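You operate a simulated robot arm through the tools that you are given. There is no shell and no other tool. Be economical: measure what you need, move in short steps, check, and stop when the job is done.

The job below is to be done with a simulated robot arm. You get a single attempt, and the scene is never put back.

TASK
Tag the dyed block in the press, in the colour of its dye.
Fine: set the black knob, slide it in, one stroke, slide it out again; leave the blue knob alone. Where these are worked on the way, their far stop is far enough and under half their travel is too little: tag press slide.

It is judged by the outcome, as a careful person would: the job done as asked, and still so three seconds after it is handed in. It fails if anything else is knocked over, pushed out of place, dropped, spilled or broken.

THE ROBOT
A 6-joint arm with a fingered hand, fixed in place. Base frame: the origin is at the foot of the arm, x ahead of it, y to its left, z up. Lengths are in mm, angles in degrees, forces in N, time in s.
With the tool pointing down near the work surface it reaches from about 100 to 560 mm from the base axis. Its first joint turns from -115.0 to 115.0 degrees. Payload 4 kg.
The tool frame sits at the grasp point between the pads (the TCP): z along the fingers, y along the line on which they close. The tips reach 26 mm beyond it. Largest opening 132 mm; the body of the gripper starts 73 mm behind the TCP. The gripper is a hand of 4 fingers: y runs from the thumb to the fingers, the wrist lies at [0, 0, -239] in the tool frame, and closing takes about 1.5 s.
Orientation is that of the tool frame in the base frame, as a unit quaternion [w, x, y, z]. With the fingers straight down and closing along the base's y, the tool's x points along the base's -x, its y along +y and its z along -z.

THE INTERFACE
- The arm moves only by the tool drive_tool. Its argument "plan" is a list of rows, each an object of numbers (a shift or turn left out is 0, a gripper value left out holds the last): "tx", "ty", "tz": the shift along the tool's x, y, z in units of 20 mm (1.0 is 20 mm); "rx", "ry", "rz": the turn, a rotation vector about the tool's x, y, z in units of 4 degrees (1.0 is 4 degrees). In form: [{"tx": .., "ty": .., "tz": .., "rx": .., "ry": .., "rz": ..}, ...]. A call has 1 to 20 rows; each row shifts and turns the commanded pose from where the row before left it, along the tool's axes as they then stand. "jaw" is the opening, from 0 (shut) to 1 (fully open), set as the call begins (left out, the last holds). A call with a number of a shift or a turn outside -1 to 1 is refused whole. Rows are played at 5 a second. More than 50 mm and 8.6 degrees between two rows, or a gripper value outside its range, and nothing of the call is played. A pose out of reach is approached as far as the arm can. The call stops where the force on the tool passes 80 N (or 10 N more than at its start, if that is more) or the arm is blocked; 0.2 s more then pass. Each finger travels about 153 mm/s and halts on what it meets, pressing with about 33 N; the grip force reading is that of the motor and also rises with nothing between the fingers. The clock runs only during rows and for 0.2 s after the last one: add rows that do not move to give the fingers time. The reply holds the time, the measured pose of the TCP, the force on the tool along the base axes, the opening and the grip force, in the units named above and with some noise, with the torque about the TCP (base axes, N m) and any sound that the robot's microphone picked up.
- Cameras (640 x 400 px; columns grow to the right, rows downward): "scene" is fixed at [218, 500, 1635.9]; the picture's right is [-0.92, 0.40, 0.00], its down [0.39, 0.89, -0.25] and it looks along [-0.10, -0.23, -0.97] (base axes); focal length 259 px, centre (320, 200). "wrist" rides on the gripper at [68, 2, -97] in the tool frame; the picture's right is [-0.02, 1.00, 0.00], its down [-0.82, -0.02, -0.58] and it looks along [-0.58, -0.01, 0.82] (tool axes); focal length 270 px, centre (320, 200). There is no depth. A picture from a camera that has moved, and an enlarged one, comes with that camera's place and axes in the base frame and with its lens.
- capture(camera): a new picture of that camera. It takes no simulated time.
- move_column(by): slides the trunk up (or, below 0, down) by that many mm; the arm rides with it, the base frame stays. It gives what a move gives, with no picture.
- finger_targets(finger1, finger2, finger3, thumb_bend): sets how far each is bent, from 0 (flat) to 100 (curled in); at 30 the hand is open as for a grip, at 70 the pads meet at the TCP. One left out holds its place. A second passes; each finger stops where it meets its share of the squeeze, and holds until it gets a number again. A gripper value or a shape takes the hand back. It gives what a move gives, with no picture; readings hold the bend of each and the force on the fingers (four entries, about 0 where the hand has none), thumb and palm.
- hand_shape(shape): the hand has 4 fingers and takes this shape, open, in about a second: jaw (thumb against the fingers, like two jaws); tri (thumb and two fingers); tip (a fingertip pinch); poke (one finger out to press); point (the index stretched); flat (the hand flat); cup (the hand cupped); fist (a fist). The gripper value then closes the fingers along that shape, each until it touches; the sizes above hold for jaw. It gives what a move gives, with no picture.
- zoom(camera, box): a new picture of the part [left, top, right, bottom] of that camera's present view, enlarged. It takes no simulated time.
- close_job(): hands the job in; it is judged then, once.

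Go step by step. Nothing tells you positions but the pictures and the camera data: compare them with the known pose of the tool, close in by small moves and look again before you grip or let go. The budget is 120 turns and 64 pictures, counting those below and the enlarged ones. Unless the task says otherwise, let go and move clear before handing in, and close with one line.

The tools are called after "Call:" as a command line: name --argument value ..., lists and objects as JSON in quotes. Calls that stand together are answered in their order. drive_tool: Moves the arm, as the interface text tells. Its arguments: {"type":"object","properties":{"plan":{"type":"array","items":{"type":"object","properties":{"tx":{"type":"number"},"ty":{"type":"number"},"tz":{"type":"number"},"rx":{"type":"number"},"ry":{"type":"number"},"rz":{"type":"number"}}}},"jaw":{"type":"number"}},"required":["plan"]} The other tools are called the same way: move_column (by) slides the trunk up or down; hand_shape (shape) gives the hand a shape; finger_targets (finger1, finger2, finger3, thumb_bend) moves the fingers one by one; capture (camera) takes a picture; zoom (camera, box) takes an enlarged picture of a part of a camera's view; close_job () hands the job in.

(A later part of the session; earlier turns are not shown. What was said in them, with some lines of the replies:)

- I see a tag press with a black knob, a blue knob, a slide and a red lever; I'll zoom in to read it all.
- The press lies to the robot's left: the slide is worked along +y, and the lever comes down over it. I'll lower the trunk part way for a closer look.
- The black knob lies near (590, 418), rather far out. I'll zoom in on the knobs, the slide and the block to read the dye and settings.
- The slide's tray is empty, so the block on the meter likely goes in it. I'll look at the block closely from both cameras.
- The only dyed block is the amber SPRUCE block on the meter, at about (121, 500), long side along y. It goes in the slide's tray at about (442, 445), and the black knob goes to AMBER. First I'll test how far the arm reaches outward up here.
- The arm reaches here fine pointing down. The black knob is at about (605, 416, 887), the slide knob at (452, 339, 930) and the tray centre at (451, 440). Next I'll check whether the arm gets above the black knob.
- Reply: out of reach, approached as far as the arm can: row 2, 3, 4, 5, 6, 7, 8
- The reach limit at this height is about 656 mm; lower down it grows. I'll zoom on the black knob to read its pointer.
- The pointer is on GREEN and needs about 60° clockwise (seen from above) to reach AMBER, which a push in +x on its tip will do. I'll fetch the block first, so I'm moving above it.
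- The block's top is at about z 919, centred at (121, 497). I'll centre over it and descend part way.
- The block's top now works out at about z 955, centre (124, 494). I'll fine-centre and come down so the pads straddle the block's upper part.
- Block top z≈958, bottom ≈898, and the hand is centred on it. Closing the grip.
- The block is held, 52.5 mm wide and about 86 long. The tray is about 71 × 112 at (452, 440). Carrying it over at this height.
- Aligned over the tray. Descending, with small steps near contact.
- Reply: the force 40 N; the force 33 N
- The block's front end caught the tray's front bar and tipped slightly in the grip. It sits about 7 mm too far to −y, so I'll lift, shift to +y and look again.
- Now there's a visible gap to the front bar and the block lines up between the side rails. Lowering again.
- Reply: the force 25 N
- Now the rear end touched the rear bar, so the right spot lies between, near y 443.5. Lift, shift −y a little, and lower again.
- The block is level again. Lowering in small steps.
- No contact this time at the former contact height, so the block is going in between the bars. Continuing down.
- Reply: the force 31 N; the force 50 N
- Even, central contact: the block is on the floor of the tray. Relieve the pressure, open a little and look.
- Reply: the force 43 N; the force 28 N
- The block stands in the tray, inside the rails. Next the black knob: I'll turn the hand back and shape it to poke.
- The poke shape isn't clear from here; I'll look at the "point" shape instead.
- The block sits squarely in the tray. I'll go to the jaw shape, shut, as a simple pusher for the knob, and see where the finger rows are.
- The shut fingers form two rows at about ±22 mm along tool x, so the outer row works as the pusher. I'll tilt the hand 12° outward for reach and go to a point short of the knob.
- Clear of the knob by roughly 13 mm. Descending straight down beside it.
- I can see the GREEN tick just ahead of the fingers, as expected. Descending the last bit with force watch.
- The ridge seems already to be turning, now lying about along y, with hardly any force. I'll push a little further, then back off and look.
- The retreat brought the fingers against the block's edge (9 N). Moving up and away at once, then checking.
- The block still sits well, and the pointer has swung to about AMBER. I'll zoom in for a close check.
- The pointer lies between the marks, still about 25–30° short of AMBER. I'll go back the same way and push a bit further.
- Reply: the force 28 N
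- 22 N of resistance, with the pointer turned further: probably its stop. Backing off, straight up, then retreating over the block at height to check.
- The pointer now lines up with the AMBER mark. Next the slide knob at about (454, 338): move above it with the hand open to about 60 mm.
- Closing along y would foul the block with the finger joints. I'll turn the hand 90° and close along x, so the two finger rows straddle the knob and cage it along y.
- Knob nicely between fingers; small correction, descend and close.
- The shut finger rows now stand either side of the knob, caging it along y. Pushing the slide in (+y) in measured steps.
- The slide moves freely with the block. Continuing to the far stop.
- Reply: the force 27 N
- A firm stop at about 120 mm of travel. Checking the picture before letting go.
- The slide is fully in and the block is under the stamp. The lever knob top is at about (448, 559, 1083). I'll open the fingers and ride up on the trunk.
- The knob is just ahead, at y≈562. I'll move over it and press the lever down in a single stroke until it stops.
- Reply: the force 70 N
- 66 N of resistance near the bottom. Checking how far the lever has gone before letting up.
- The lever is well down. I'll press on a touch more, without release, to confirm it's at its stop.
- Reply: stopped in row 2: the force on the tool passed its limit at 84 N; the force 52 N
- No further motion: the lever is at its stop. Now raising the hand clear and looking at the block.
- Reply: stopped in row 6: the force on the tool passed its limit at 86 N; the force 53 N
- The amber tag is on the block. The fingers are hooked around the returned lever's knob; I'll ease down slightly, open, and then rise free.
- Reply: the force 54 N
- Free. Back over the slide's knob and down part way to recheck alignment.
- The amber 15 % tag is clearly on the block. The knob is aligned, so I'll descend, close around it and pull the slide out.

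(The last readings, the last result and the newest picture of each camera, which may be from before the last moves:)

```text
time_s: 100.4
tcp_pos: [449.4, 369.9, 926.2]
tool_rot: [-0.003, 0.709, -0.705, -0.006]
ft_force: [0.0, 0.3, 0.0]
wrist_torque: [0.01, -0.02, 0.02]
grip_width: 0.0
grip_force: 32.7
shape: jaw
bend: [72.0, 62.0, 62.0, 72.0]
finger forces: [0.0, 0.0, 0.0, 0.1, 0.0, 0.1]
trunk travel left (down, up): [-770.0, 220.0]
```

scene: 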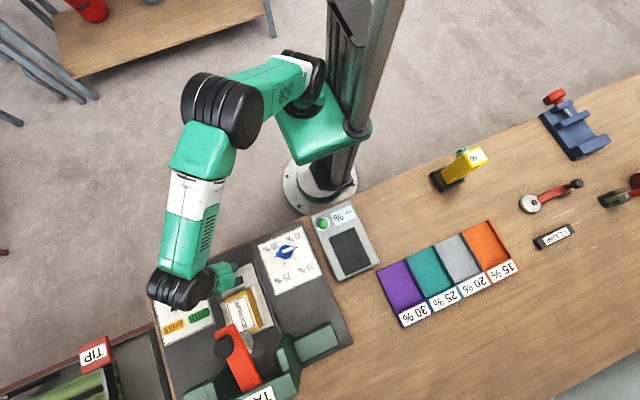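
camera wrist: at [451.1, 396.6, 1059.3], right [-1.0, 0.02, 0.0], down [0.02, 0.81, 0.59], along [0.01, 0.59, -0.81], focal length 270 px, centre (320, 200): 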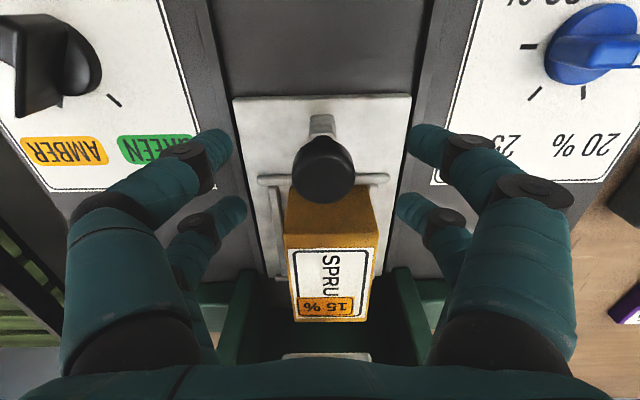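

Call:
drive_tool --plan '[{"tx": 0.5}, {"tx": 0.5}]'

Call:
drive_tool --plan '[{"tx": 0.3}, {"tx": 0.3}]'

Call:
zoom --camera "scene" --box '[140, 220, 320, 340]'

```text
time_s: 101.0
tcp_pos: [452.5, 351.1, 927.3]
tool_rot: [-0.003, 0.708, -0.706, -0.005]
ft_force: [-1.0, 1.7, -0.3]
wrist_torque: [0.05, 0.0, -0.04]
grip_width: 0.2
grip_force: 33.1
shape: jaw
bend: [72.0, 62.0, 62.0, 72.0]
finger forces: [0.0, 0.0, 0.0, 0.1, 0.1, 0.0]
trunk travel left (down, up): [-770.0, 220.0]
```

```text
time_s: 101.6
tcp_pos: [452.1, 338.8, 926.0]
tool_rot: [-0.004, 0.709, -0.705, -0.006]
ft_force: [-0.8, 0.8, 0.0]
wrist_torque: [0.02, -0.05, -0.03]
grip_width: 0.0
grip_force: 33.1
shape: jaw
bend: [72.0, 62.0, 62.0, 72.0]
finger forces: [0.0, 0.0, 0.0, 0.0, 0.0, 0.0]
trunk travel left (down, up): [-770.0, 220.0]
```

```text
3.33 times, centred on (230, 280) of scene
camera zoom: at [218.0, 500.0, 1635.9], right [-0.92, 0.4, 0.0], down [0.39, 0.89, -0.25], along [-0.1, -0.23, -0.97], focal length 865 px, centre (620, -67)
```

zoom: 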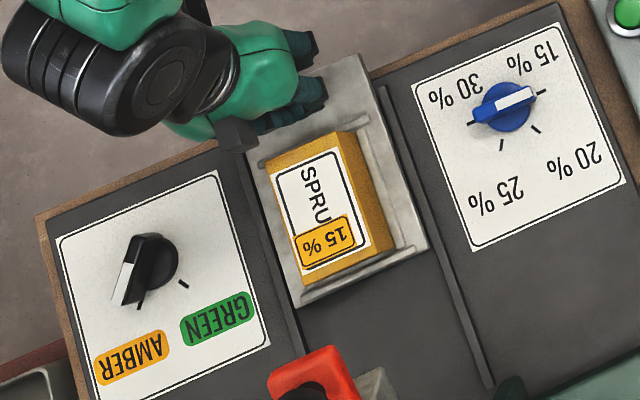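

Nearly fully out, tag visible. A bit more until the outer stop is felt.

Call:
drive_tool --plan '[{"tx": 0.25}, {"tx": 0.25}]'

```text
time_s: 102.2
tcp_pos: [452.5, 335.8, 926.4]
tool_rot: [-0.009, 0.709, -0.705, -0.006]
ft_force: [-2.3, 41.5, 1.0]
wrist_torque: [0.66, 0.07, -0.09]
grip_width: 0.2
grip_force: 33.0
shape: jaw
bend: [72.0, 62.0, 62.0, 72.0]
finger forces: [0.0, 0.0, 0.1, 0.0, 0.1, 0.0]
trunk travel left (down, up): [-770.0, 220.0]
```

At the outer stop. Ease back, open, and rise clear on the trunk.

Call:
drive_tool --plan '[{"tx": -0.2}, {}, {}, {}, {}]' --jaw 0.55

Call:
move_column --by 180

Call:
capture --camera "wrist"

Call:
capture --camera "scene"

```text
time_s: 103.4
tcp_pos: [452.4, 332.0, 924.7]
tool_rot: [-0.003, 0.709, -0.705, -0.006]
ft_force: [0.4, 0.3, -0.2]
wrist_torque: [-0.01, 0.04, -0.01]
grip_width: 72.2
grip_force: 0.1
shape: jaw
bend: [72.0, 72.0, 72.0, 70.0]
finger forces: [0.0, 0.1, 0.0, 0.0, 0.0, 0.0]
trunk travel left (down, up): [-770.0, 220.0]
```

```text
time_s: 105.4
tcp_pos: [453.0, 333.0, 1105.4]
tool_rot: [-0.003, 0.709, -0.705, -0.005]
ft_force: [1.0, -0.2, -0.7]
wrist_torque: [0.0, -0.01, -0.02]
grip_width: 72.3
grip_force: 0.1
shape: jaw
bend: [72.0, 72.0, 72.0, 70.0]
finger forces: [0.0, 0.1, 0.0, 0.0, 0.0, 0.0]
trunk travel left (down, up): [-950.0, 40.0]
```

```text
2 pictures are left
camera wrist: at [450.8, 263.2, 1200.9], right [-1.0, 0.02, 0.0], down [0.02, 0.81, 0.59], along [0.01, 0.59, -0.81], focal length 270 px, centre (320, 200)
```

wrist: 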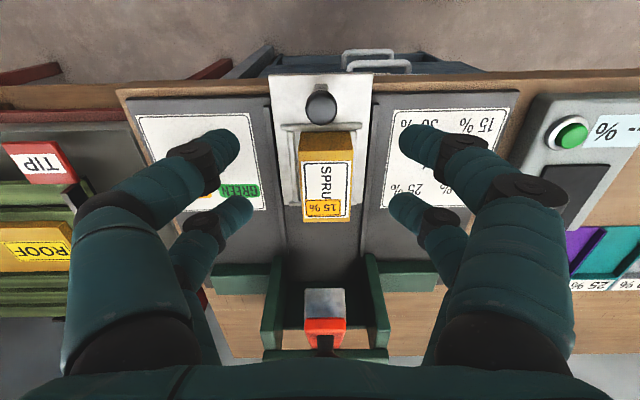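

```text
1 pictures are left
```

scene: 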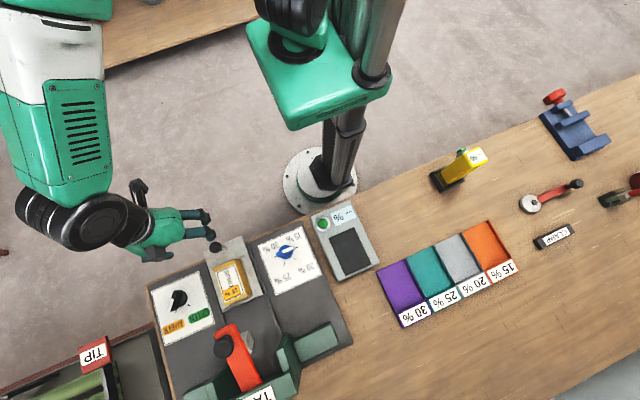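

The block carries its amber tag in the drawn-out slide. The black knob is on AMBER, the blue knob is untouched, the lever is back up and the hand is clear. Handing in.

Call:
close_job

```text
The job is handed in.
```

The SPRUCE block is tagged in amber, the colour of its dye, with the slide drawn back out and the blue knob left alone; the job is handed in.
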